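You operate a simulated robot arm through the tools that you are given. There is no shell and no other tool. Be economical: measure what you need, move in short steps, check, and stop when the job is done.

Carry out the task below with a simulated robot arm. There is one attempt and no reset: what you move stays moved.

Task
Scrub the coffee ring off the round stool, dry the seat, then push it under the counter.
Fine: the damp orange sponge and the striped orange cloth, both back where they lay. What is to be rubbed or washed off counts as gone when no trace of it is left.

It is judged by the outcome, as a careful person would: the job done as asked, and still so three seconds after it is handed in. It fails if anything else is knocked over, pushed out of place, dropped, spilled or broken. Flat cloth is picked up by pressing the open fingertips on it (5 to 10 N) and closing them slowly along it; thin cloth reads only 2 to 8 mm in the jaws.

Robot
A 7-joint arm with a two-finger parallel gripper on a trunk, on a base that drives. Base frame: it is fixed to the floor where the robot stands at the start and does not move with it; the origin is under the middle of the robot, x ahead of it, y to its left, z up. Readings come in m, degrees, newtons and seconds.
With the tool pointing down near the work surface it reaches from about 0.36 to 0.38 m from the robot's upright axis, wherever it stands. Its first joint turns from -166.0 to 166.0 degrees. Places, roughly: square stool [0.5, 1.75, 0.25]. Payload 3.91 kg.
Tool frame: the origin (TCP) lies between the finger pads and is the grasp point; the fingertips stand 0.03 m ahead of it; z points along the fingers, y is the line along which they close. The gripper opens to 0.11 m. The fingers are 0.02 m wide and 0.01 m thick; the gripper's body (0.048 by 0.112 m) begins 0.055 m behind the TCP.
Orientation is that of the tool frame in the base frame, as a unit quaternion [w, x, y, z]. With the fingers straight down and closing along the base's y, the tool's x points along the base's -x, its y along +y and its z along -z.

Tools
- The arm moves only by the tool send_rows. Its argument "motion" is a list of rows, each a list of 7 numbers: the turn, a rotation vector about the tool's x, y, z in degrees, then the shift along the tool's x, y, z in m, then the gripper command, from -1 (fully open) to 1 (shut), values between in proportion. In form: [[rx, ry, rz, x, y, z, jaw], ...]. A call has 1 to 12 rows; each row shifts and turns the commanded pose from where the row before left it, along the tool's axes as they then stand. Each row takes 0.2 s and may step no farther than 0.05 m and 8.6 degrees from the row before; otherwise, or with a gripper value out of range, the whole call is refused. Where a pose cannot be reached the arm comes as near as it can. A force on the tool above 40 N (or 10 N above the force at the start of the call, whichever is more), or a blocked arm, ends the call early, and 0.2 s more pass. Each finger travels about 0.153 m/s and halts on what it meets, pressing with about 44 N; the grip force reading is that of the motor and also rises with nothing between the fingers. The clock runs only during rows and for 0.2 s after the last one: add rows that do not move to give the fingers time. The reply holds the time, the measured pose of the TCP, the force on the tool along the base axes, the opening and the grip force, in the units named above and with some noise, with the torque about the TCP (base axes, N m) and any sound that the robot's microphone picked up, and new pictures: "pictures" is both (left out), scene, wrist or none.
- Cameras (640 x 400 px; columns grow to the right, rows downward): "scene" is now at [-0.0377, 0.1843, 1.2849]; the picture's right is [0.45, -0.89, 0.00], its down [-0.77, -0.39, -0.50] and it looks along [0.45, 0.23, -0.87] (base axes); focal length 214 px, centre (320, 200). "wrist" rides on the gripper at [0.077, 0.007, -0.114] in the tool frame; the picture's right is [-0.09, 1.00, 0.00], its down [-0.80, -0.07, -0.59] and it looks along [-0.59, -0.05, 0.80] (tool axes); focal length 270 px, centre (320, 200).
- move_column(by): slides the trunk up (or, below 0, down) by that many m; the arm and the scene camera ride with it, the base frame stays. It gives what a move gives, with no picture.
- base_move(legs): drives the robot by 1 to 6 legs, each [ahead, turn to the left] in m and degrees, along the robot's own axes; the way and the turn of a leg run together, so that a leg with both is an arc; at most 1.5 m and 180 degrees a leg. The arm and the cameras ride along, it lands a little off, and it stops where it bumps. It gives what a move gives, and a new picture of the scene camera.
- pan_tilt(pan, tilt): turns the head with the scene camera to pan (to the left, within 155 degrees either way) and tilt (down, from -29 to 69), counted from straight ahead of the robot. It gives what a move gives, and a new picture of the scene camera.
- locate(camera, pixels): there is no depth. For up to 12 entries [column, row, z] of the newest picture of that camera ("zoom" is the newest enlarged one), the place [x, y] in the base frame at which the ray of that pixel passes the height z, good to about 0.002 m, but the place of the scene camera against the robot may be out by one fixed shift of up to 0.025 m in any direction. It takes no simulated time.
- zoom(camera, box): a new picture of the part [left, top, right, bottom] of that camera's present view, enlarged. It takes no simulated time.
- close_job(): hands the job in; it is judged then, once.

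Go step by step. Measure first, check grasps and placings, and put right what went wrong. The budget is 80 turns and 260 pictures, counting those below and the enlarged ones. Unless the task says otherwise, let go and move clear before handing in, and close with one line.

The tools are called after ">>>" as a command line: name --pt "numbers of a row" for each row, then --argument value for the rest, lists and objects as JSON in quotes. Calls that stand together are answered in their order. send_rows: Moves the arm, as the interface text tells. Its arguments: {"type":"object","properties":{"motion":{"type":"array"},"pictures":{"type":"string","enum":["both","scene","wrist","none"]}},"required":["motion"]} The other tools are called the same way: move_column (by) slides the trunk up or down; base_move (legs) drives the base; pan_tilt (pan, tilt) turns the head that bears the scene camera; locate (camera, pixels) gives the place at which the rays of pixels pass given heights; zoom (camera, box) takes an enlarged picture of a part of a camera's view; close_job () hands the job in.

At the start:

```text
time_s: 0.0
ee_pos: [0.1493, 0.3842, 1.0668]
orientation: [0.0, 0.0, 1.0, 0.0]
wrist_force: [-0.1, 0.6, 1.0]
ft_torque: [-0.04, 0.01, -0.03]
grip_width: 0.1099
grasp_force: 0.0
trunk travel left (down, up): [-0.275, 0.335]
robot x, y, heading: [0.0007, 0.0019, 0.1]
head pan, tilt: [26.9, 60.0]
```

scene: 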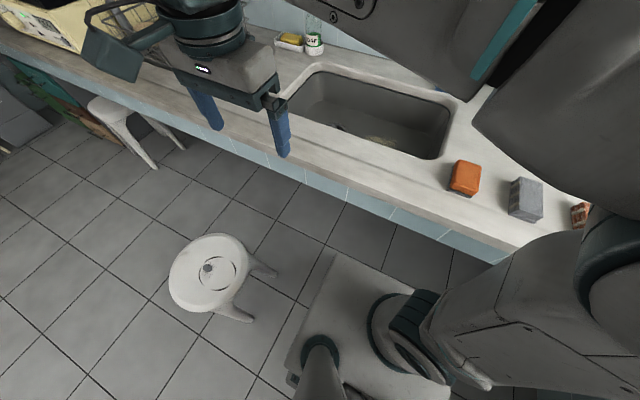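
wrist: 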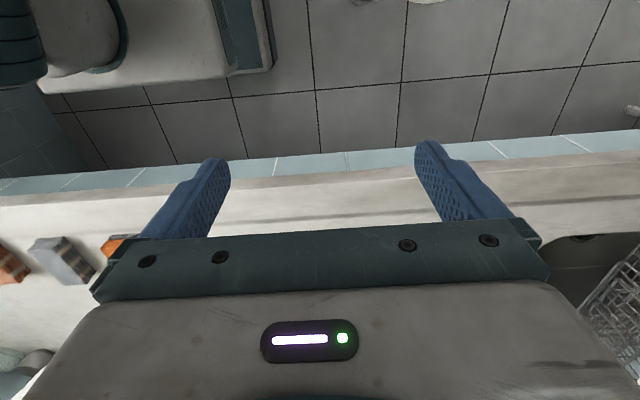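

The scene shows the round stool at about (210,272) with a ring near (218,270) and an orange block at (465,178) on the counter. I will look closer and measure.

>>> zoom --camera "scene" --box '[150, 220, 290, 330]'

>>> zoom --camera "scene" --box '[420, 130, 600, 250]'

>>> locate --camera "scene" --pixels '[[208, 272, 0.45], [170, 275, 0.45], [248, 265, 0.45], [465, 178, 0.9], [525, 198, 0.9], [330, 190, 0.85], [320, 150, 0.9]]'

>>> pan_tilt --pan -20 --tilt 50

```text
3.64 times, centred on (220, 275) of scene
```

zoom: 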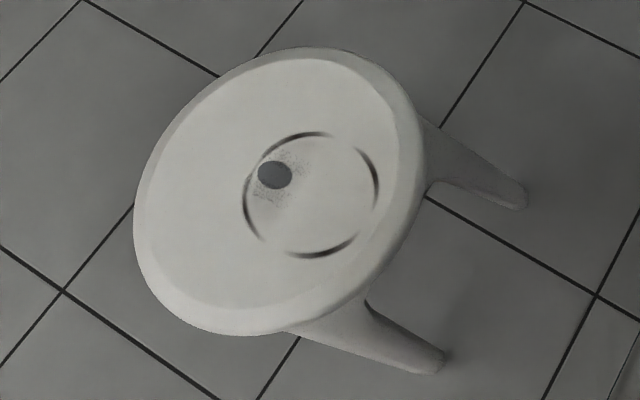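

```text
3.33 times, centred on (510, 190) of scene
```

zoom: 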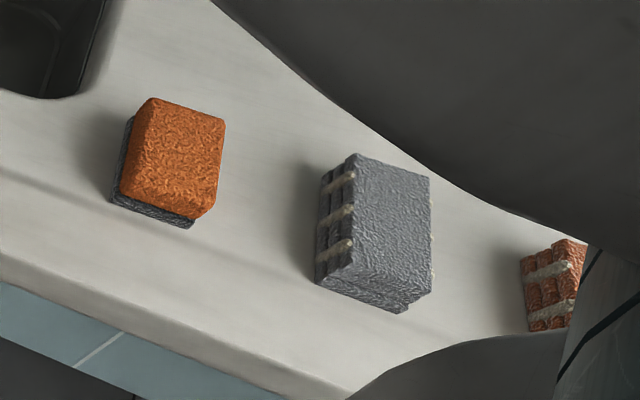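

```text
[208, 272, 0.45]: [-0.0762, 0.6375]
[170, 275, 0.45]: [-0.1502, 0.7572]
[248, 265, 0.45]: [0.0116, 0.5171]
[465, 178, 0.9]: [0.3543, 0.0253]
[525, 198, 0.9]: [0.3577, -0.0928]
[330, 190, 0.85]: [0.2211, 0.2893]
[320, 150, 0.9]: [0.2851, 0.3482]
```

```text
time_s: 1.1
ee_pos: [0.1493, 0.3834, 1.0679]
orientation: [0.0, -0.001, 1.0, 0.0]
wrist_force: [-0.2, 0.2, -0.4]
ft_torque: [0.02, 0.0, -0.03]
grip_width: 0.11
grasp_force: 0.0
trunk travel left (down, up): [-0.275, 0.335]
robot x, y, heading: [0.0014, -0.0033, -0.1]
head pan, tilt: [-20.0, 50.0]
```

scene: 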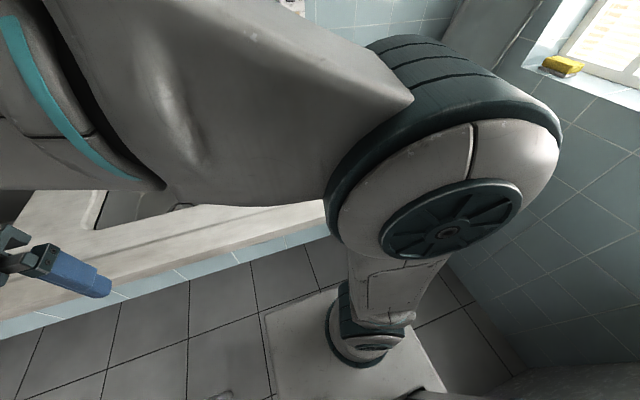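

The arm hides the right-hand part. I will look around with the head for the other items and the counter's underside.

>>> pan_tilt --pan -60 --tilt 50

>>> pan_tilt --pan 60 --tilt 35

>>> pan_tilt --pan 0 --tilt 60

```text
time_s: 2.2
ee_pos: [0.1499, 0.3838, 1.0663]
orientation: [0.0, 0.0, 1.0, 0.0]
wrist_force: [0.1, -0.1, -0.2]
ft_torque: [0.01, 0.0, -0.02]
grip_width: 0.1101
grasp_force: 0.0
trunk travel left (down, up): [-0.275, 0.335]
robot x, y, heading: [0.0028, 0.0002, -0.2]
head pan, tilt: [-60.0, 50.0]
```

scene: 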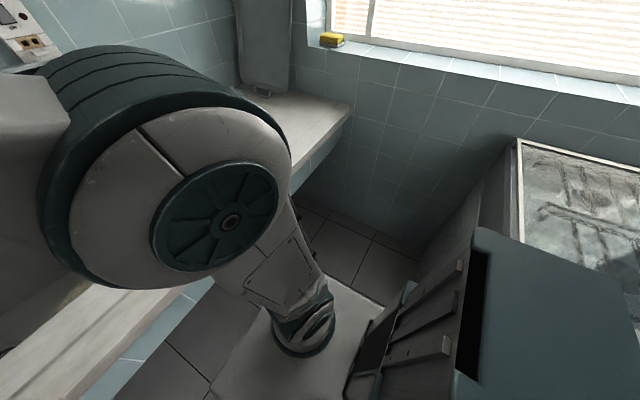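

```text
time_s: 4.2
ee_pos: [0.1498, 0.3828, 1.0663]
orientation: [0.0, 0.0, 1.0, 0.001]
wrist_force: [1.1, 0.5, -0.7]
ft_torque: [0.04, -0.03, -0.02]
grip_width: 0.11
grasp_force: 0.1
trunk travel left (down, up): [-0.275, 0.335]
robot x, y, heading: [-0.0008, 0.0007, -0.1]
head pan, tilt: [60.0, 35.0]
```

scene: 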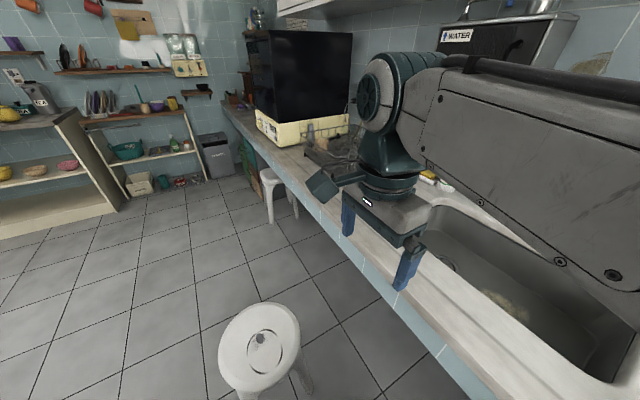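

```text
time_s: 5.5
ee_pos: [0.151, 0.3835, 1.0677]
orientation: [0.0, 0.0, 1.0, 0.0]
wrist_force: [-0.2, -0.7, -0.1]
ft_torque: [0.0, -0.01, 0.0]
grip_width: 0.11
grasp_force: 0.0
trunk travel left (down, up): [-0.275, 0.335]
robot x, y, heading: [0.0026, -0.0013, -0.1]
head pan, tilt: [0.0, 60.0]
```

scene: 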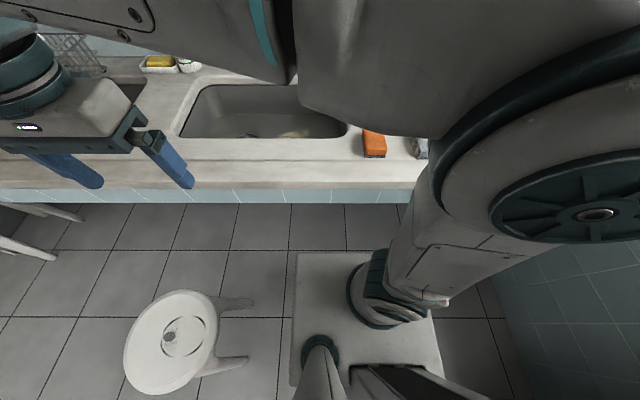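

The sponge is at about (374,145) and a grey thing at (418,147), with the cloth hidden behind the elbow. I will move the gripper along an arc towards the sponge, staying high.

>>> send_rows --pt "0 0 0 -0.033 -0.024 0 -1" --pt "0 0 0 -0.033 -0.024 0 -1" --pt "0 0 0 -0.033 -0.024 0 -1" --pt "0 0 0 -0.033 -0.024 0 -1" --pt "0 0 0 -0.027 -0.036 0 -1" --pt "0 0 0 -0.027 -0.036 0 -1" --pt "0 0 0 -0.027 -0.036 0 -1" --pt "0 0 0 -0.007 -0.045 0 -1"

```text
time_s: 7.3
ee_pos: [0.3704, 0.1346, 1.0668]
orientation: [0.0, -0.001, 1.0, 0.0]
wrist_force: [-0.1, -0.1, 0.0]
ft_torque: [-0.01, 0.01, -0.04]
grip_width: 0.1102
grasp_force: 0.1
trunk travel left (down, up): [-0.275, 0.335]
robot x, y, heading: [-0.0006, 0.001, 0.0]
head pan, tilt: [0.0, 60.0]
```

scene: 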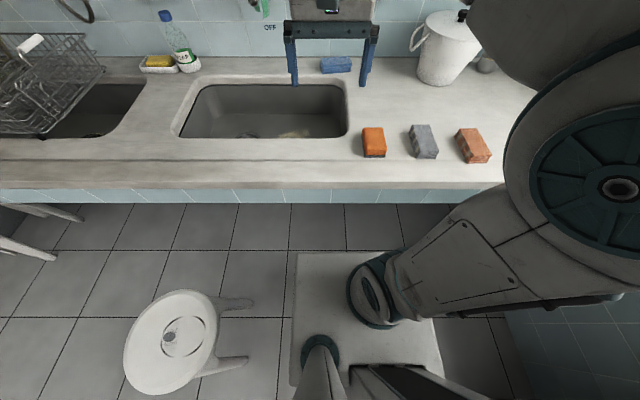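
wrist: 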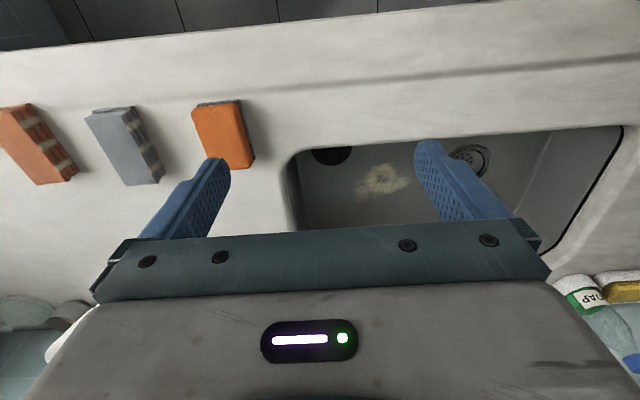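

Now the orange sponge (223,135), a grey striped block (125,145) and an orange striped block (38,143) are visible in the wrist view. I will enlarge and locate them.

>>> zoom --camera "wrist" --box '[0, 80, 270, 220]'

>>> zoom --camera "scene" --box '[340, 110, 500, 200]'

>>> locate --camera "wrist" --pixels '[[223, 104, 0.9], [190, 110, 0.9], [205, 168, 0.9], [254, 160, 0.9], [240, 100, 0.9], [198, 103, 0.86], [254, 160, 0.86]]'

>>> locate --camera "scene" --pixels '[[364, 157, 0.86], [386, 157, 0.86], [363, 128, 0.9], [384, 127, 0.9], [320, 187, 0.86], [320, 202, 0.8], [410, 125, 0.9], [430, 125, 0.9], [438, 158, 0.86], [455, 132, 0.9], [491, 158, 0.86]]'

```text
2.37 times, centred on (135, 150) of wrist
```

zoom: 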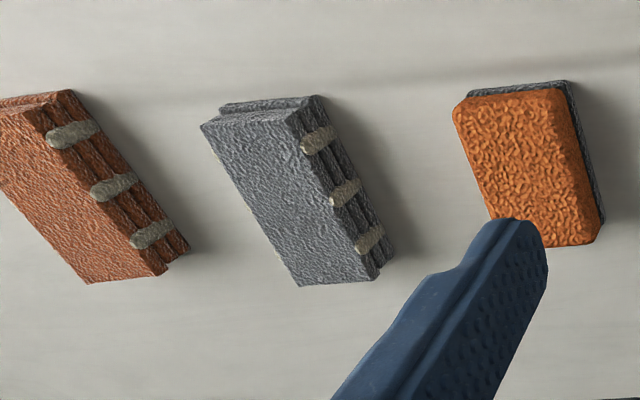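

```text
4.00 times, centred on (420, 155) of scene
```

zoom: 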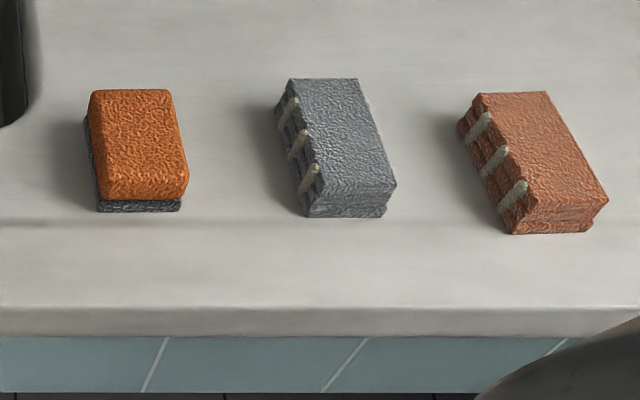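

```text
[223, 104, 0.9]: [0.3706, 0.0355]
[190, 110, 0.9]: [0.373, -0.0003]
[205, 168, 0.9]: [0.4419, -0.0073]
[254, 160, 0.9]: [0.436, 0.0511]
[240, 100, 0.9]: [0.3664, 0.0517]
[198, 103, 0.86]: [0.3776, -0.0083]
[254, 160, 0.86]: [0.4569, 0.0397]
```

```text
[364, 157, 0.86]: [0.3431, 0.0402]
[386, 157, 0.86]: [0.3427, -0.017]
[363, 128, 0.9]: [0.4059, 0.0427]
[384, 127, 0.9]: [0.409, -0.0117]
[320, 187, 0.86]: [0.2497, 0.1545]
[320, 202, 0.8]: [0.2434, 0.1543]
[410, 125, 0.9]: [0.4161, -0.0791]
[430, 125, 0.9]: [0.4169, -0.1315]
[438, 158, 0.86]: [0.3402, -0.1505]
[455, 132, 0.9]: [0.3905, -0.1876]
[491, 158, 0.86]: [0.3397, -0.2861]
```

The sponge is roughly 0.055 m wide in y, near (0.40, 0.02). I will move over it and lower a bit to get its height by parallax.

>>> send_rows --pt "0 0 0 -0.004 -0.045 0 -1" --pt "0 0 0 -0.004 -0.045 0 -1" --pt "0 0 0 0.0 -0.025 0.02 -1"

```text
time_s: 8.1
ee_pos: [0.3761, 0.0206, 1.0468]
orientation: [0.0, -0.001, 1.0, 0.001]
wrist_force: [-0.1, 0.2, -0.9]
ft_torque: [0.0, 0.01, 0.0]
grip_width: 0.1101
grasp_force: 0.2
trunk travel left (down, up): [-0.275, 0.335]
robot x, y, heading: [0.0006, 0.0015, 0.2]
head pan, tilt: [0.0, 60.0]
```

scene: 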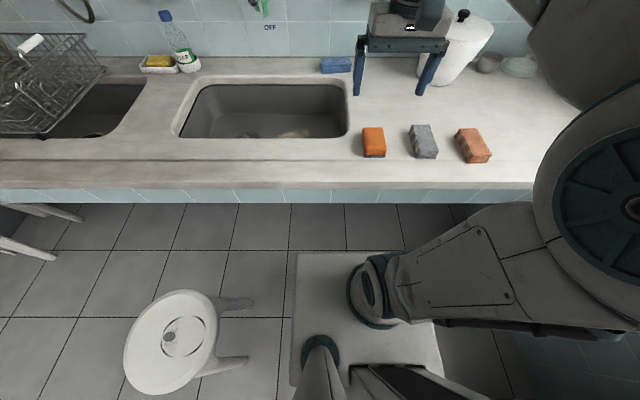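
wrist: 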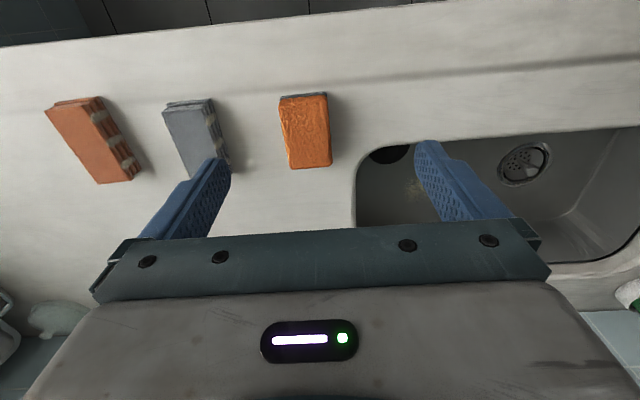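

I will triangulate the sponge's top from this view and the former one.

>>> locate --camera "wrist" --pixels '[[280, 100, 0.9], [326, 92, 0.9], [332, 166, 0.9], [289, 169, 0.9], [280, 100, 0.86], [326, 92, 0.86], [332, 166, 0.86], [289, 169, 0.86], [281, 96, 0.84], [47, 108, 0.86], [101, 97, 0.86], [135, 180, 0.86]]'

>>> zoom --camera "wrist" --box '[20, 70, 360, 200]'

```text
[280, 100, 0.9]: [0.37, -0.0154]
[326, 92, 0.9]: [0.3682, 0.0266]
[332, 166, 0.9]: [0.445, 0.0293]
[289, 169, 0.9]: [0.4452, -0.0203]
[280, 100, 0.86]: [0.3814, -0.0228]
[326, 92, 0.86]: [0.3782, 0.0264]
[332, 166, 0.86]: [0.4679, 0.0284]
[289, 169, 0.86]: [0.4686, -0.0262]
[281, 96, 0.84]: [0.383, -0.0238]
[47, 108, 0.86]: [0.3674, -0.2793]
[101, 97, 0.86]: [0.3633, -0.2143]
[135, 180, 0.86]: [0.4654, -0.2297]
```

```text
1.88 times, centred on (190, 135) of wrist
```

zoom: 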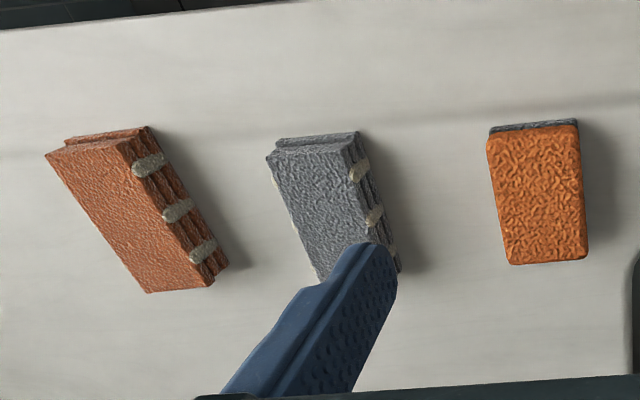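

Height still uncertain (about 0.82–0.85 for the sponge top). I will lower further and re-triangulate.

>>> send_rows --pt "0 0 0 -0.02 -0.01 0.03 -1" --pt "0 0 0 -0.02 0 0.04 -1" --pt "0 0 0 0 0 0.03 -1"

>>> locate --camera "scene" --pixels '[[295, 253, 0.15], [415, 253, 0.15], [375, 290, 0.2], [320, 203, 0.75], [180, 340, 0.45]]'

```text
time_s: 8.9
ee_pos: [0.4162, 0.0077, 0.9486]
orientation: [0.0, -0.001, 1.0, 0.0]
wrist_force: [0.1, 0.0, -0.1]
ft_torque: [-0.04, 0.03, 0.0]
grip_width: 0.11
grasp_force: 0.1
trunk travel left (down, up): [-0.275, 0.335]
robot x, y, heading: [0.0021, -0.0001, 0.1]
head pan, tilt: [0.0, 60.0]
```

scene: 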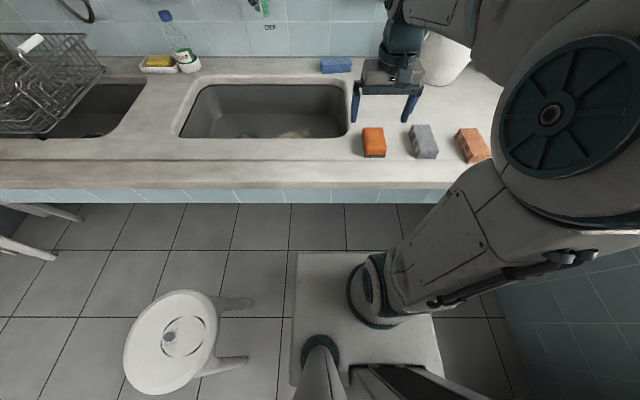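
wrist: 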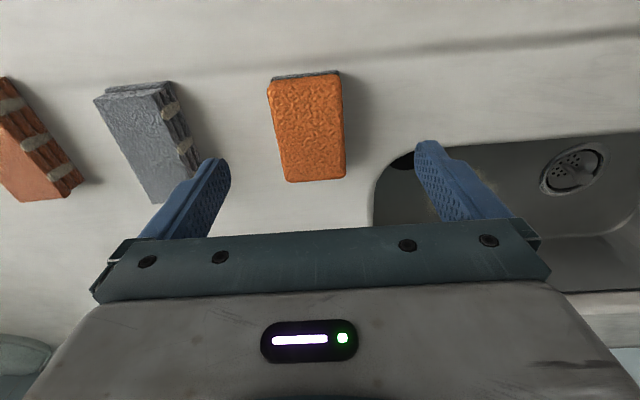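

```text
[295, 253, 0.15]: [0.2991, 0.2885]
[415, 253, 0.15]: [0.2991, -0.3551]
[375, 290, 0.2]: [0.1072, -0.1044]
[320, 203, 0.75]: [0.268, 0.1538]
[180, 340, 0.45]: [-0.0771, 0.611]
```

>>> locate --camera "wrist" --pixels '[[268, 81, 0.85], [341, 75, 0.85], [346, 178, 0.85], [285, 182, 0.85], [268, 81, 0.82], [341, 75, 0.82], [346, 178, 0.82], [285, 182, 0.82]]'

```text
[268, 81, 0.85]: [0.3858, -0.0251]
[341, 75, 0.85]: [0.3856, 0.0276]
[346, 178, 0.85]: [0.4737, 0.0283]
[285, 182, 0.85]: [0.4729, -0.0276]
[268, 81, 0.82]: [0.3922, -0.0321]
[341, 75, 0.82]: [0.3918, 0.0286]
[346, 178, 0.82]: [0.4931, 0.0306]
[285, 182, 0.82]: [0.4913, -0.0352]
```

The sponge's top is at about z 0.845, spanning x 0.386–0.474 and y ±0.027. I will centre over it and go down.

>>> send_rows --pt "0 0 0 -0.013 -0.007 0.03 -1" --pt "0 0 0 0 0 0.03 -1" --pt "0 0 0 0 0 0.015 -1"

```text
time_s: 9.7
ee_pos: [0.4314, 0.0014, 0.8707]
orientation: [0.0, 0.001, 1.0, 0.0]
wrist_force: [0.3, 0.2, 0.3]
ft_torque: [0.0, -0.02, -0.01]
grip_width: 0.1098
grasp_force: 0.0
trunk travel left (down, up): [-0.275, 0.335]
robot x, y, heading: [0.0017, 0.0015, -0.2]
head pan, tilt: [0.0, 60.0]
```

scene: 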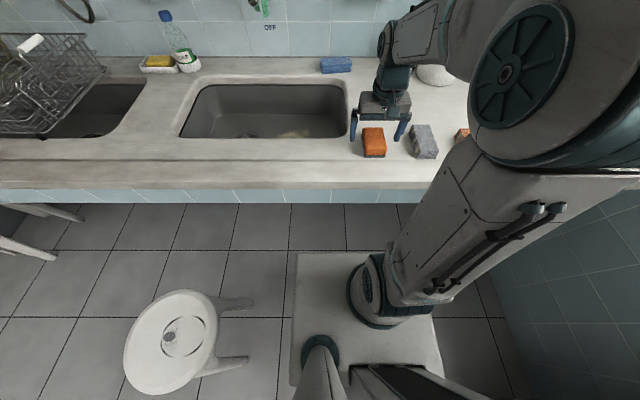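
wrist: 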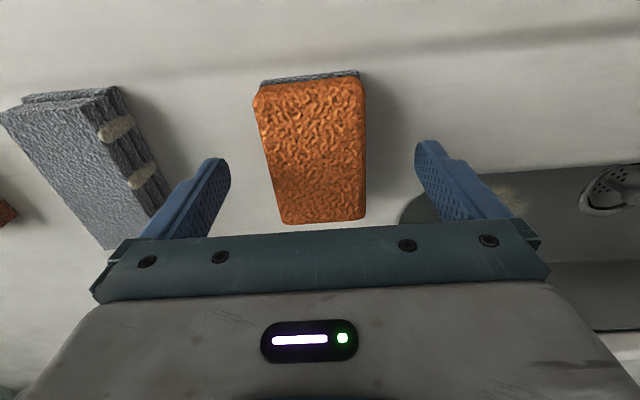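

The fingertips straddle the sponge, which is centred slightly left (about 314 versus 322). I will narrow the jaws, lower 22 mm and grip.

>>> send_rows --pt "0 0 0 0 -0.004 0 -0.5" --pt "0 0 0 0 0 0.012 -0.5" --pt "0 0 0 0 0 0.01 -0.5" --pt "0 0 0 0 0 0 -0.5"

>>> zoom --camera "scene" --box '[330, 70, 450, 170]'

```text
time_s: 10.7
ee_pos: [0.4308, -0.0007, 0.8494]
orientation: [0.0, -0.001, 1.0, 0.001]
wrist_force: [1.2, 0.0, 0.0]
ft_torque: [0.01, -0.02, 0.0]
grip_width: 0.0824
grasp_force: 0.1
trunk travel left (down, up): [-0.275, 0.335]
robot x, y, heading: [0.0028, -0.0006, -0.1]
head pan, tilt: [0.0, 60.0]
```

scene: 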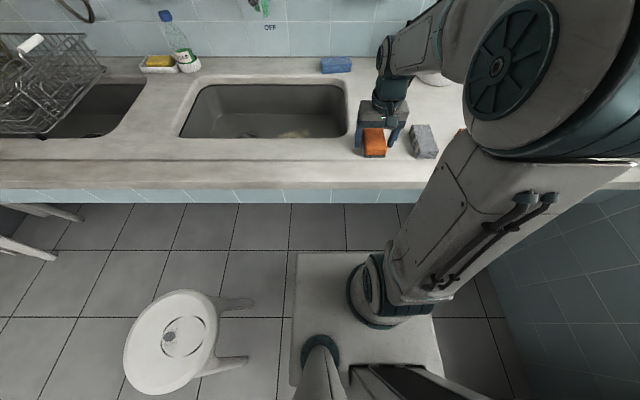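
wrist: 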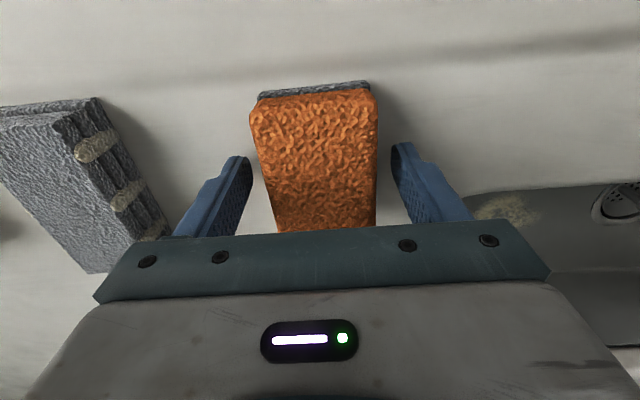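

```text
4.00 times, centred on (390, 120) of scene
```

zoom: 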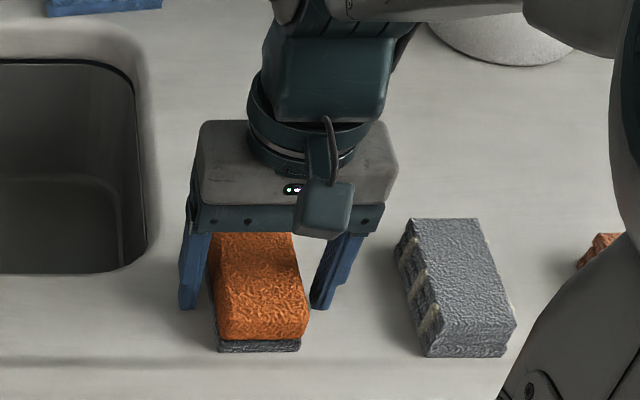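

The fingers straddle the upper part of the sponge evenly. I will close and watch the width.

>>> send_rows --pt "0 0 0 0 0 0 0.2" --pt "0 0 0 0 0 0 0.5" --pt "0 0 0 0 0 0 0.5" --pt "0 0 0 0 0 0 0.5"

```text
time_s: 11.7
ee_pos: [0.4305, -0.0017, 0.8497]
orientation: [0.0, 0.0, 1.0, 0.0]
wrist_force: [-0.7, 0.3, 0.3]
ft_torque: [-0.05, -0.01, 0.02]
grip_width: 0.0571
grasp_force: 43.7
trunk travel left (down, up): [-0.275, 0.335]
robot x, y, heading: [0.0009, -0.0004, -0.0]
head pan, tilt: [0.0, 60.0]
```

scene: 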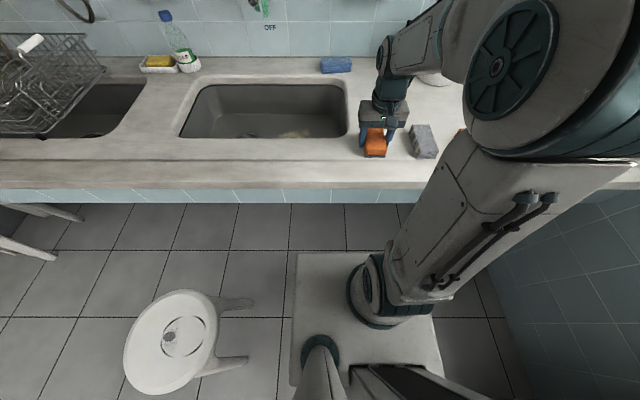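
wrist: 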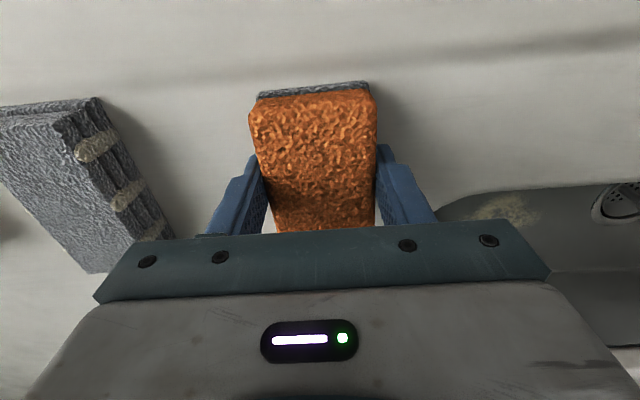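

Gripped at 57 mm wide with 44 N. I will lift it.

>>> send_rows --pt "0 0 0 0 0 -0.02 0.6" --pt "0 0 0 0 0 -0.04 0.6" --pt "0 0 0 0 0 -0.05 0.6" --pt "0 0 0 0 0 -0.05 0.6" --pt "0 0 0 0 0 -0.04 0.6"

>>> zoom --camera "scene" --box '[330, 40, 450, 170]'

```text
time_s: 12.9
ee_pos: [0.4318, -0.0021, 1.0502]
orientation: [0.0, 0.001, 1.0, 0.0]
wrist_force: [-0.2, -0.9, -0.8]
ft_torque: [0.02, 0.0, 0.0]
grip_width: 0.0569
grasp_force: 44.0
trunk travel left (down, up): [-0.275, 0.335]
robot x, y, heading: [-0.0009, -0.0027, -0.1]
head pan, tilt: [0.0, 60.0]
```

scene: 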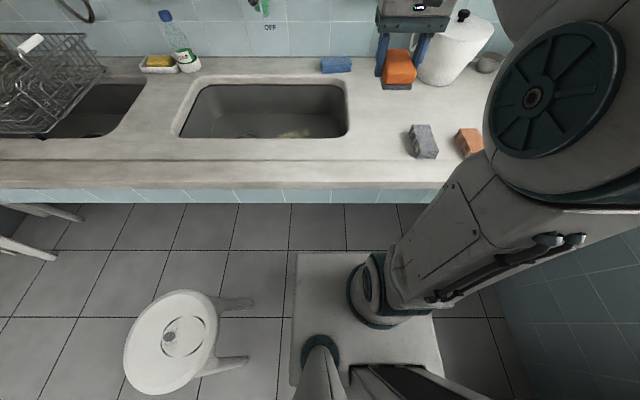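
wrist: 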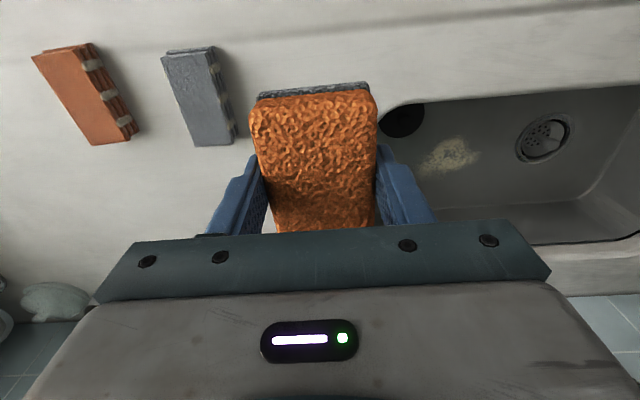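

```text
3.08 times, centred on (390, 105) of scene
```

zoom: 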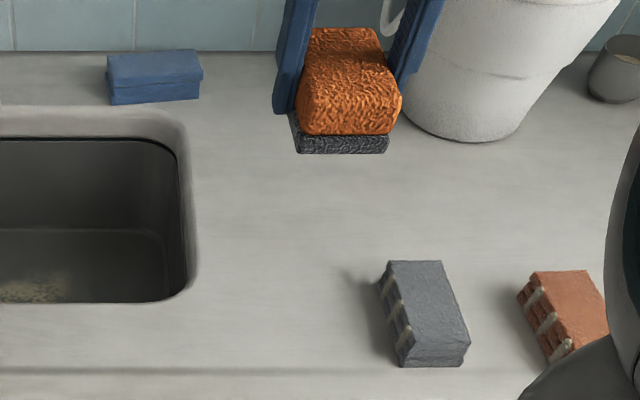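

The sponge is held, its scouring pad protruding below the fingers. Before driving, I will look around the robot for obstacles and the stool's geometry.

>>> pan_tilt --pan 70 --tilt 60

>>> pan_tilt --pan 140 --tilt 50

>>> pan_tilt --pan -130 --tilt 50

>>> pan_tilt --pan 60 --tilt 60

>>> zoom --camera "scene" --box '[200, 150, 440, 400]'

```text
time_s: 14.3
ee_pos: [0.4306, -0.0012, 1.0498]
orientation: [0.0, 0.0, 1.0, 0.0]
wrist_force: [0.0, -0.2, -0.1]
ft_torque: [0.03, -0.03, 0.05]
grip_width: 0.0568
grasp_force: 44.0
trunk travel left (down, up): [-0.275, 0.335]
robot x, y, heading: [-0.0022, 0.003, 0.2]
head pan, tilt: [70.0, 60.0]
```

scene: 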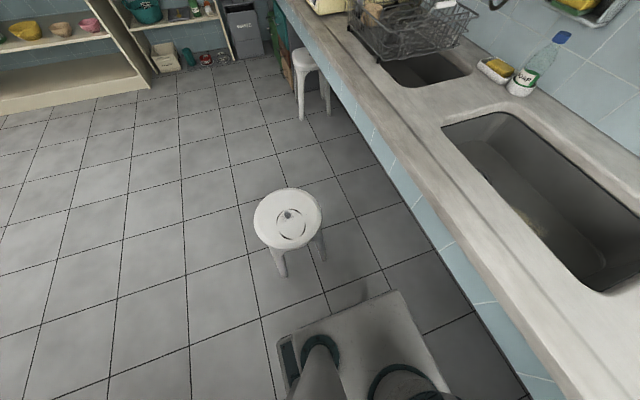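

```text
time_s: 15.7
ee_pos: [0.4309, -0.001, 1.0504]
orientation: [0.001, 0.0, 1.0, 0.0]
wrist_force: [1.0, -0.1, -1.0]
ft_torque: [0.0, -0.01, 0.01]
grip_width: 0.0571
grasp_force: 44.6
trunk travel left (down, up): [-0.275, 0.335]
robot x, y, heading: [0.0002, -0.0028, 0.0]
head pan, tilt: [140.0, 50.0]
```

scene: 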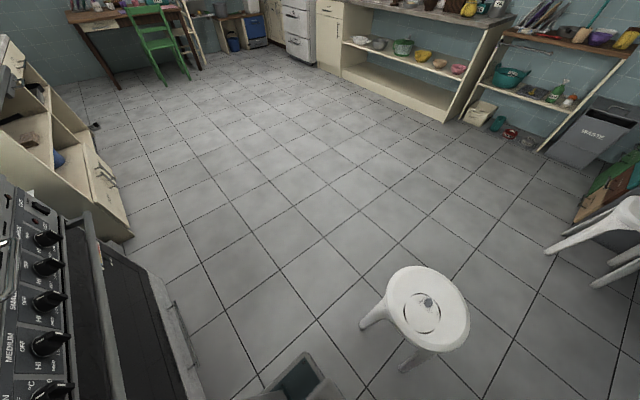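

```text
time_s: 19.5
ee_pos: [0.4317, -0.0015, 1.0489]
orientation: [0.0, 0.0, 1.0, -0.001]
wrist_force: [0.2, 0.1, -0.1]
ft_torque: [0.0, -0.01, 0.0]
grip_width: 0.0566
grasp_force: 43.6
trunk travel left (down, up): [-0.275, 0.335]
robot x, y, heading: [0.0014, -0.0014, -0.2]
head pan, tilt: [-130.0, 50.0]
```

scene: 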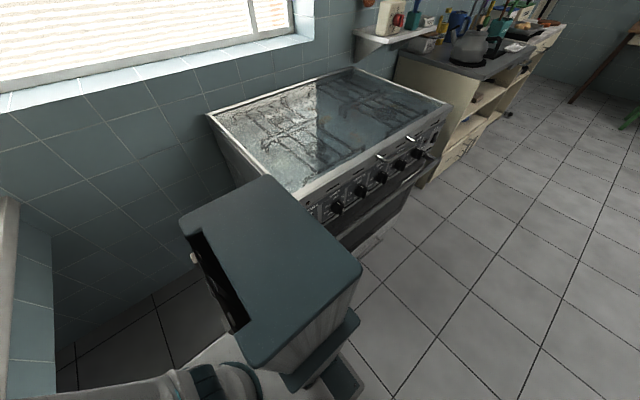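

```text
time_s: 22.3
ee_pos: [0.4314, -0.0011, 1.0497]
orientation: [0.0, 0.001, 1.0, 0.0]
wrist_force: [-0.2, -0.4, -0.3]
ft_torque: [-0.01, 0.0, -0.02]
grip_width: 0.057
grasp_force: 44.2
trunk travel left (down, up): [-0.275, 0.335]
robot x, y, heading: [-0.003, 0.0029, 0.2]
head pan, tilt: [60.0, 60.0]
```

scene: 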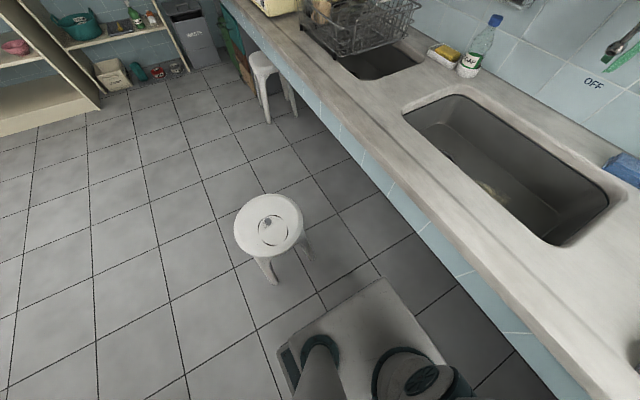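

```text
1.60 times, centred on (320, 275) of scene
```

zoom: 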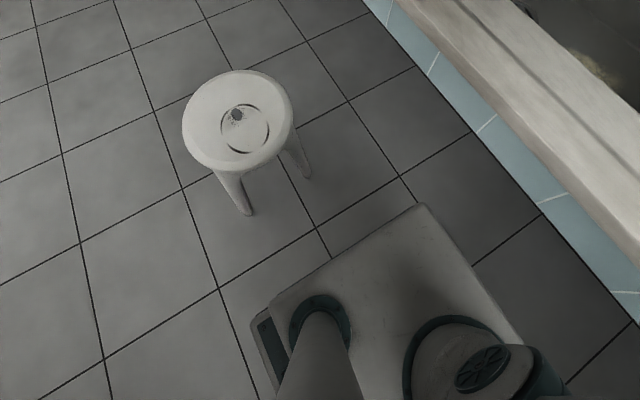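

>>> locate --camera "scene" --pixels '[[384, 279, 0.0], [384, 279, 0.3], [280, 346, 0.0], [280, 346, 0.3], [275, 283, 0.0], [308, 261, 0.0], [270, 194, 0.45], [270, 260, 0.45], [234, 226, 0.45], [304, 224, 0.45], [400, 190, 0.75], [270, 229, 0.45]]'

>>> zoom --camera "scene" --box '[220, 180, 330, 300]'

```text
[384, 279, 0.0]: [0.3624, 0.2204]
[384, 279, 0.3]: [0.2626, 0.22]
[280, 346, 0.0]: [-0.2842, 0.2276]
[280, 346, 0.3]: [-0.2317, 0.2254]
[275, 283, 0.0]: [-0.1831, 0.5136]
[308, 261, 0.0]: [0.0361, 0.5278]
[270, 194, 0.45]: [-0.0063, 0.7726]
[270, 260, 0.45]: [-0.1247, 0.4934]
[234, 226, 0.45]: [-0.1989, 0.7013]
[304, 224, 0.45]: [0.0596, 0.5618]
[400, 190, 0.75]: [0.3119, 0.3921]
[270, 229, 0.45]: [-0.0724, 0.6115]
```

```text
3.33 times, centred on (275, 240) of scene
```

zoom: 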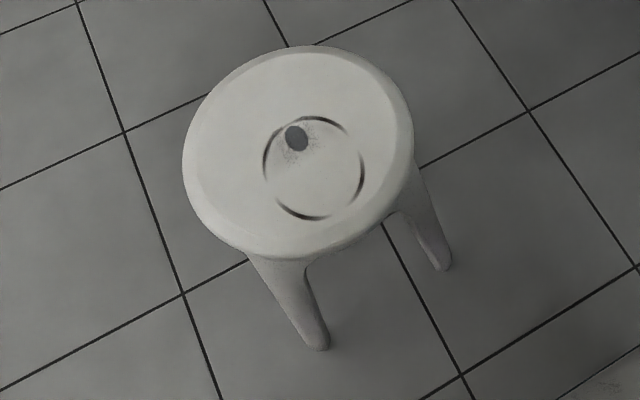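

The robot base is about ±0.30 by ±0.22 m; the stool has feet about ±0.11 m around (-0.075, 0.63). I will swing the arm to the robot's left side and then test how low it reaches.

>>> send_rows --pt "0 0 0 0.003 0.0487 0 0.6" --pt "0 0 0 0.0089 0.048 0 0.6" --pt "0 0 0 0.0147 0.0466 0 0.6" --pt "0 0 0 0.0203 0.0444 0 0.6" --pt "0 0 0 0.0255 0.0416 0 0.6" --pt "0 0 0 0.0304 0.0382 0 0.6" --pt "0 0 0 0.0348 0.0342 0 0.6" --pt "0 0 0 0.0387 0.0297 0 0.6" --pt "0 0 0 0.0421 0.0248 0 0.6" --pt "0 0 0 0.0448 0.0195 0 0.6" --pt "0 0 0 0.0468 0.0139 0 0.6" --pt "0 0 0 0.0482 0.0081 0 0.6"

```text
time_s: 24.9
ee_pos: [0.0735, 0.3989, 1.0511]
orientation: [0.0, -0.001, 1.0, 0.0]
wrist_force: [0.4, -0.4, -0.2]
ft_torque: [-0.01, -0.03, 0.04]
grip_width: 0.0569
grasp_force: 43.8
trunk travel left (down, up): [-0.275, 0.335]
robot x, y, heading: [-0.0019, 0.0009, 0.1]
head pan, tilt: [60.0, 60.0]
```

scene: 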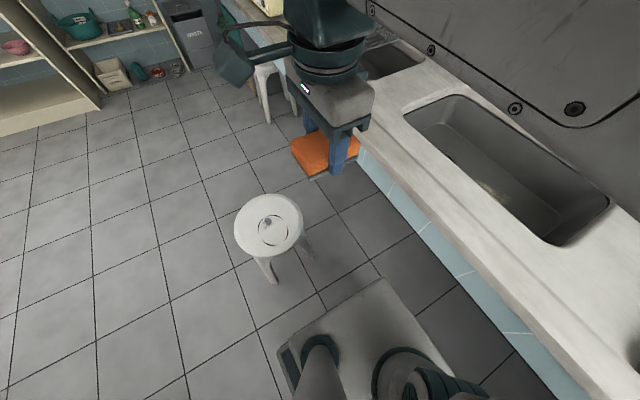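
wrist: 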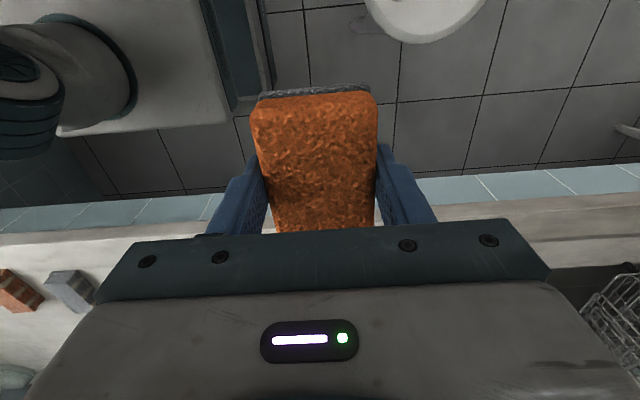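

The arm is clear on the left side. Before driving I check the area behind the robot.

>>> pan_tilt --pan 155 --tilt 60

>>> locate --camera "scene" --pixels '[[100, 300, 0.0], [200, 300, 0.0], [100, 200, 0.0], [200, 200, 0.0], [200, 350, 0.0], [320, 200, 0.0], [150, 250, 0.0], [150, 350, 0.0], [250, 350, 0.0]]'

```text
time_s: 26.6
ee_pos: [0.0733, 0.3976, 1.0524]
orientation: [0.0, 0.0, 1.0, 0.0]
wrist_force: [0.2, 0.0, -0.6]
ft_torque: [-0.02, -0.03, 0.0]
grip_width: 0.0568
grasp_force: 43.6
trunk travel left (down, up): [-0.275, 0.335]
robot x, y, heading: [-0.0017, 0.0014, 0.2]
head pan, tilt: [154.7, 60.0]
```

scene: 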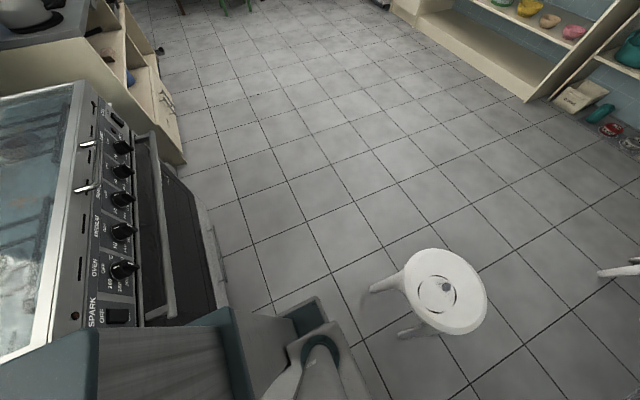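

```text
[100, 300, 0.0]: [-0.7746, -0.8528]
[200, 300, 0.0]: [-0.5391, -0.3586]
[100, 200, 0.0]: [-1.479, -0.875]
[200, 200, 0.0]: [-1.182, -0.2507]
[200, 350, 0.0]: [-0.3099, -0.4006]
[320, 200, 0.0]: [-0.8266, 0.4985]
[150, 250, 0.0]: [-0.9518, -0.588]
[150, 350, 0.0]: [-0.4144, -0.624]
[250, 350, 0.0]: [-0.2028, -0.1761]
```

The stove front is at y ≈ -0.27 and the floor to the rear-left is free. I will back out to about (-0.455, 0.19) and turn to face -y, so the stool will be on the robot's left.

>>> base_move --legs '[[0, -22.7], [-0.493, 0], [0, -67.3]]'

```text
time_s: 33.7
ee_pos: [-0.0675, 0.11, 1.0512]
orientation: [0.0, 0.718, 0.696, 0.0]
wrist_force: [0.8, 0.2, -0.5]
ft_torque: [-0.01, -0.03, -0.02]
grip_width: 0.057
grasp_force: 44.4
trunk travel left (down, up): [-0.275, 0.335]
robot x, y, heading: [-0.4622, 0.1931, -91.7]
head pan, tilt: [154.7, 60.0]
```

scene: 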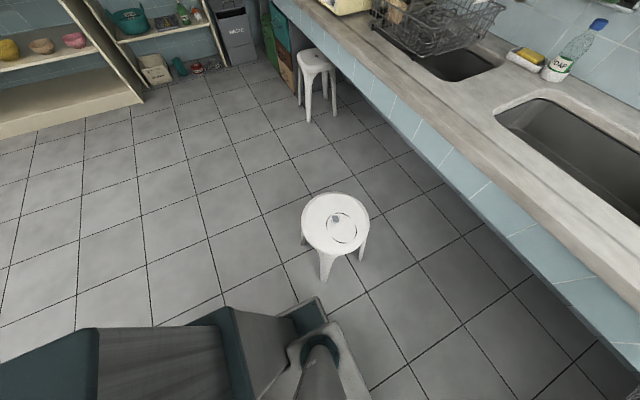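

Landed at (-0.462, 0.193), heading -91.7. I re-measure the stool from this second viewpoint.

>>> locate --camera "scene" --pixels '[[336, 222, 0.45], [336, 222, 0.4], [301, 222, 0.45], [370, 220, 0.45], [336, 192, 0.45], [330, 256, 0.45], [326, 279, 0.0], [362, 258, 0.0], [304, 246, 0.0]]'

>>> zoom --camera "scene" --box '[280, 170, 400, 290]'

```text
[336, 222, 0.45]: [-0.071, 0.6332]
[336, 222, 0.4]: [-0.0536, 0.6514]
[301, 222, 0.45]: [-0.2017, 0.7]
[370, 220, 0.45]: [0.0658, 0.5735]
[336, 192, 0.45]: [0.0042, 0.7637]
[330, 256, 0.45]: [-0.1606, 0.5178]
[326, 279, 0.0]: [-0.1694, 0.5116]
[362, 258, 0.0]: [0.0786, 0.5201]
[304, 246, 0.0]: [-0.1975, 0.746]
```

```text
3.33 times, centred on (340, 230) of scene
```

zoom: 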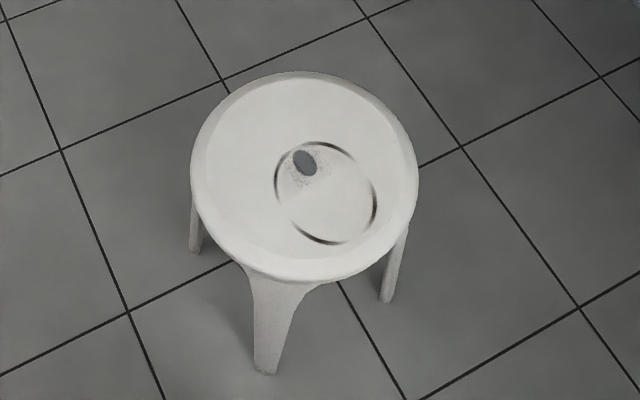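

The stool centre is about (-0.07, 0.635), seat near z 0.45. Here the floor is free, so I will test low reach: trunk down fully.

>>> move_column --by -0.27

>>> send_rows --pt "0 0 0 0 0 0.05 0.6" --pt "0 0 0 0 0 0.05 0.6" --pt "0 0 0 0 0 0.05 0.6" --pt "0 0 0 0 0 0.05 0.6" --pt "0 0 0 0 0 0.04 0.6" --pt "0 0 0 0 0 0.03 0.6"

```text
time_s: 36.5
ee_pos: [-0.067, 0.1095, 0.7818]
orientation: [-0.001, 0.718, 0.696, 0.0]
wrist_force: [0.5, 0.0, 0.6]
ft_torque: [0.06, 0.02, 0.0]
grip_width: 0.0568
grasp_force: 43.9
trunk travel left (down, up): [-0.005, 0.605]
robot x, y, heading: [-0.4574, 0.1979, -91.7]
head pan, tilt: [154.7, 60.0]
```

```text
time_s: 37.9
ee_pos: [-0.0657, 0.1084, 0.5123]
orientation: [0.001, 0.718, 0.696, 0.001]
wrist_force: [-0.9, 0.2, -1.1]
ft_torque: [0.05, -0.04, 0.04]
grip_width: 0.0568
grasp_force: 43.8
trunk travel left (down, up): [-0.005, 0.605]
robot x, y, heading: [-0.4658, 0.1963, -92.1]
head pan, tilt: [154.7, 60.0]
```

scene: 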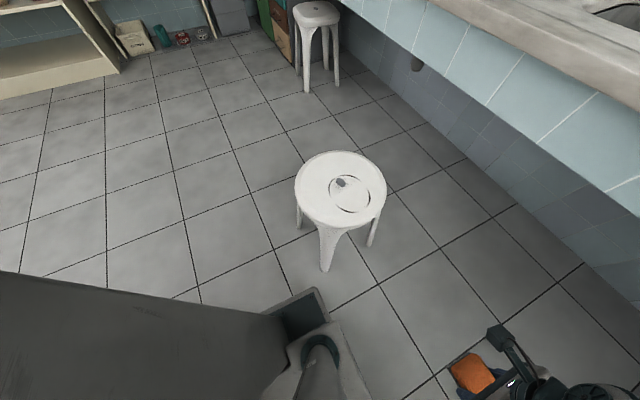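
wrist: 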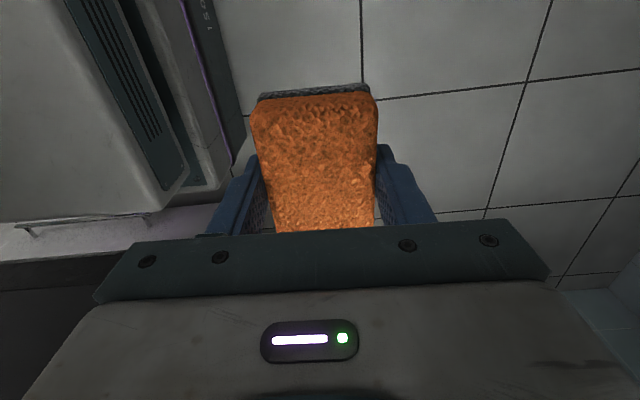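

Reached z 0.51 easily. Now test outward and inward travel at this height (tool y is base +x here).

>>> send_rows --pt "0 0 0 0 0.05 0.01 0.6" --pt "0 0 0 0 0.05 0 0.6" --pt "0 0 0 0 0 0 0.6" --pictures "none"

>>> send_rows --pt "0 0 0 0 -0.05 0 0.6" --pt "0 0 0 0 -0.05 0 0.6" --pt "0 0 0 0 -0.04 0 0.6" --pt "0 0 0 0 0 0 0.6" --pictures "none"

```text
refused: row 1 steps farther than a row can; nothing moved
```

```text
time_s: 38.9
ee_pos: [-0.2076, 0.1135, 0.5118]
orientation: [0.0, 0.718, 0.696, 0.0]
wrist_force: [0.4, 0.0, -0.3]
ft_torque: [0.0, -0.02, 0.04]
grip_width: 0.0569
grasp_force: 44.2
trunk travel left (down, up): [-0.005, 0.605]
robot x, y, heading: [-0.4651, 0.1916, -91.8]
head pan, tilt: [154.7, 60.0]
```

Inward to 0.26 m works. Now outward.

>>> send_rows --pt "0 0 0 0 0.048 0 0.6" --pt "0 0 0 0 0.048 0 0.6" --pt "0 0 0 0 0.048 0.0 0.6" --pt "0 0 0 0 0.048 0 0.6" --pt "0 0 0 0 0.048 0 0.6" --pt "0 0 0 0 0.0 0.02 0.6" --pt "0 0 0 0 0 0 0.6" --pictures "none"

```text
time_s: 40.5
ee_pos: [0.032, 0.1051, 0.4911]
orientation: [0.0, 0.718, 0.696, 0.0]
wrist_force: [-0.4, 0.2, -0.4]
ft_torque: [0.0, 0.04, 0.01]
grip_width: 0.0568
grasp_force: 44.1
trunk travel left (down, up): [-0.005, 0.605]
robot x, y, heading: [-0.4608, 0.1964, -91.7]
head pan, tilt: [154.7, 60.0]
```

The range is ample (0.26–0.50 m). I will raise the arm and back up alongside the stool.

>>> send_rows --pt "0 0 0 0 -0.02 -0.045 0.6" --pt "0 0 0 0 -0.02 -0.045 0.6" --pt "0 0 0 0 -0.02 -0.045 0.6" --pt "0 0 0 0 -0.02 -0.045 0.6" --pt "0 0 0 0 0 -0.03 0.6" --pictures "none"

>>> base_move --legs '[[0, 1.8], [-0.43, 0]]'

>>> pan_tilt --pan 75 --tilt 65

```text
time_s: 41.7
ee_pos: [-0.0482, 0.1103, 0.7018]
orientation: [0.0, 0.719, 0.695, 0.0]
wrist_force: [0.0, 0.0, -0.5]
ft_torque: [0.0, -0.01, 0.0]
grip_width: 0.057
grasp_force: 43.9
trunk travel left (down, up): [-0.005, 0.605]
robot x, y, heading: [-0.4643, 0.1968, -92.0]
head pan, tilt: [154.7, 60.0]
```

```text
time_s: 44.7
ee_pos: [-0.0449, 0.5528, 0.7017]
orientation: [0.0, 0.705, 0.709, 0.0]
wrist_force: [0.8, 0.3, -0.6]
ft_torque: [0.01, -0.01, 0.02]
grip_width: 0.057
grasp_force: 44.3
trunk travel left (down, up): [-0.005, 0.605]
robot x, y, heading: [-0.4642, 0.6278, -89.9]
head pan, tilt: [154.7, 60.0]
```

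scene: 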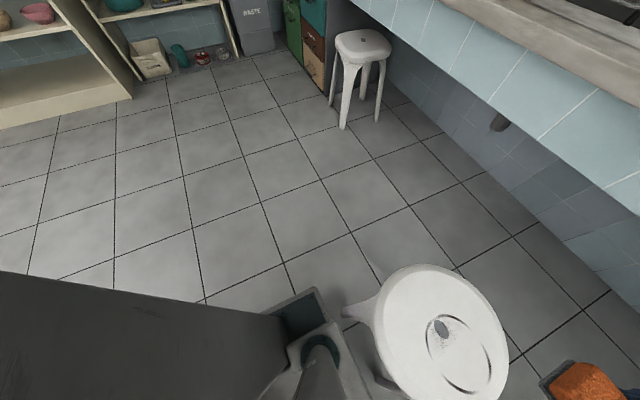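

```text
time_s: 46.2
ee_pos: [-0.0452, 0.5544, 0.7016]
orientation: [0.0, 0.705, 0.709, -0.001]
wrist_force: [-0.2, -0.8, -0.5]
ft_torque: [0.0, -0.03, -0.03]
grip_width: 0.0568
grasp_force: 44.2
trunk travel left (down, up): [-0.005, 0.605]
robot x, y, heading: [-0.4661, 0.6228, -89.8]
head pan, tilt: [75.0, 65.0]
```

scene: 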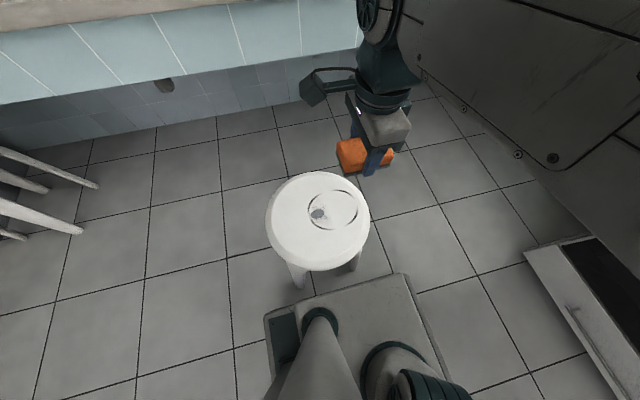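

The stool seat is clearly seen at (318,222). I enlarge it and look with the wrist camera.

>>> zoom --camera "scene" --box '[255, 160, 385, 280]'

>>> zoom --camera "wrist" --box '[0, 0, 640, 400]'

>>> locate --camera "scene" --pixels '[[266, 222, 0.45], [370, 220, 0.45], [318, 172, 0.45], [318, 270, 0.45], [333, 190, 0.45], [333, 229, 0.45], [308, 210, 0.45], [358, 208, 0.45], [318, 214, 0.45]]'

```text
3.33 times, centred on (320, 220) of scene
```

zoom: 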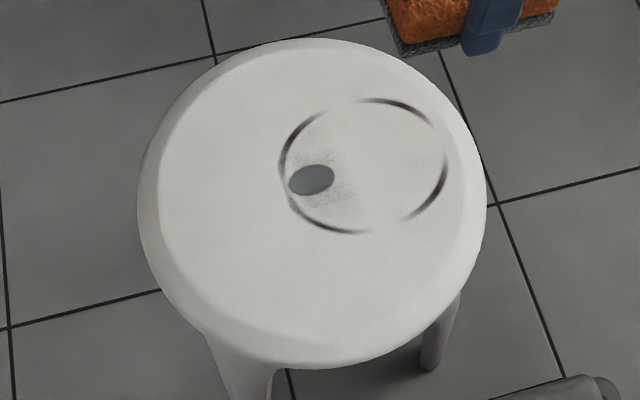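

```text
1.00 times, centred on (320, 200) of wrist (not enlarged: the box is as wide or as high as the picture)
```

zoom: 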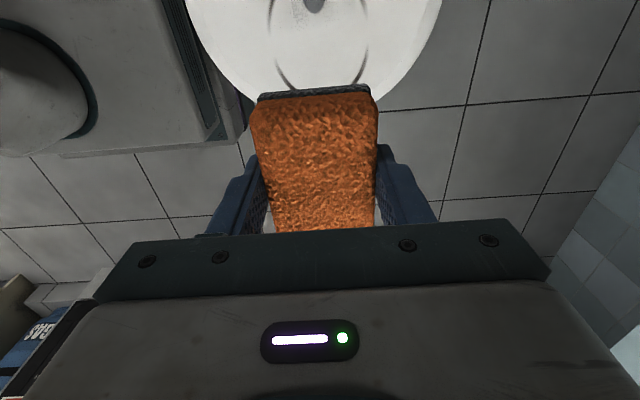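

```text
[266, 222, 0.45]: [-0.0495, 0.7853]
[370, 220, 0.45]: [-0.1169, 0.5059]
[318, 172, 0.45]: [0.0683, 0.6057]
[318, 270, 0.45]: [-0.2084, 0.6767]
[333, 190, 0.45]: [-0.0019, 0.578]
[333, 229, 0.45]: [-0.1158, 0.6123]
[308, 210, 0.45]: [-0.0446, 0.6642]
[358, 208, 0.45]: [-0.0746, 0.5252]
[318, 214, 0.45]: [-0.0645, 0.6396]
```

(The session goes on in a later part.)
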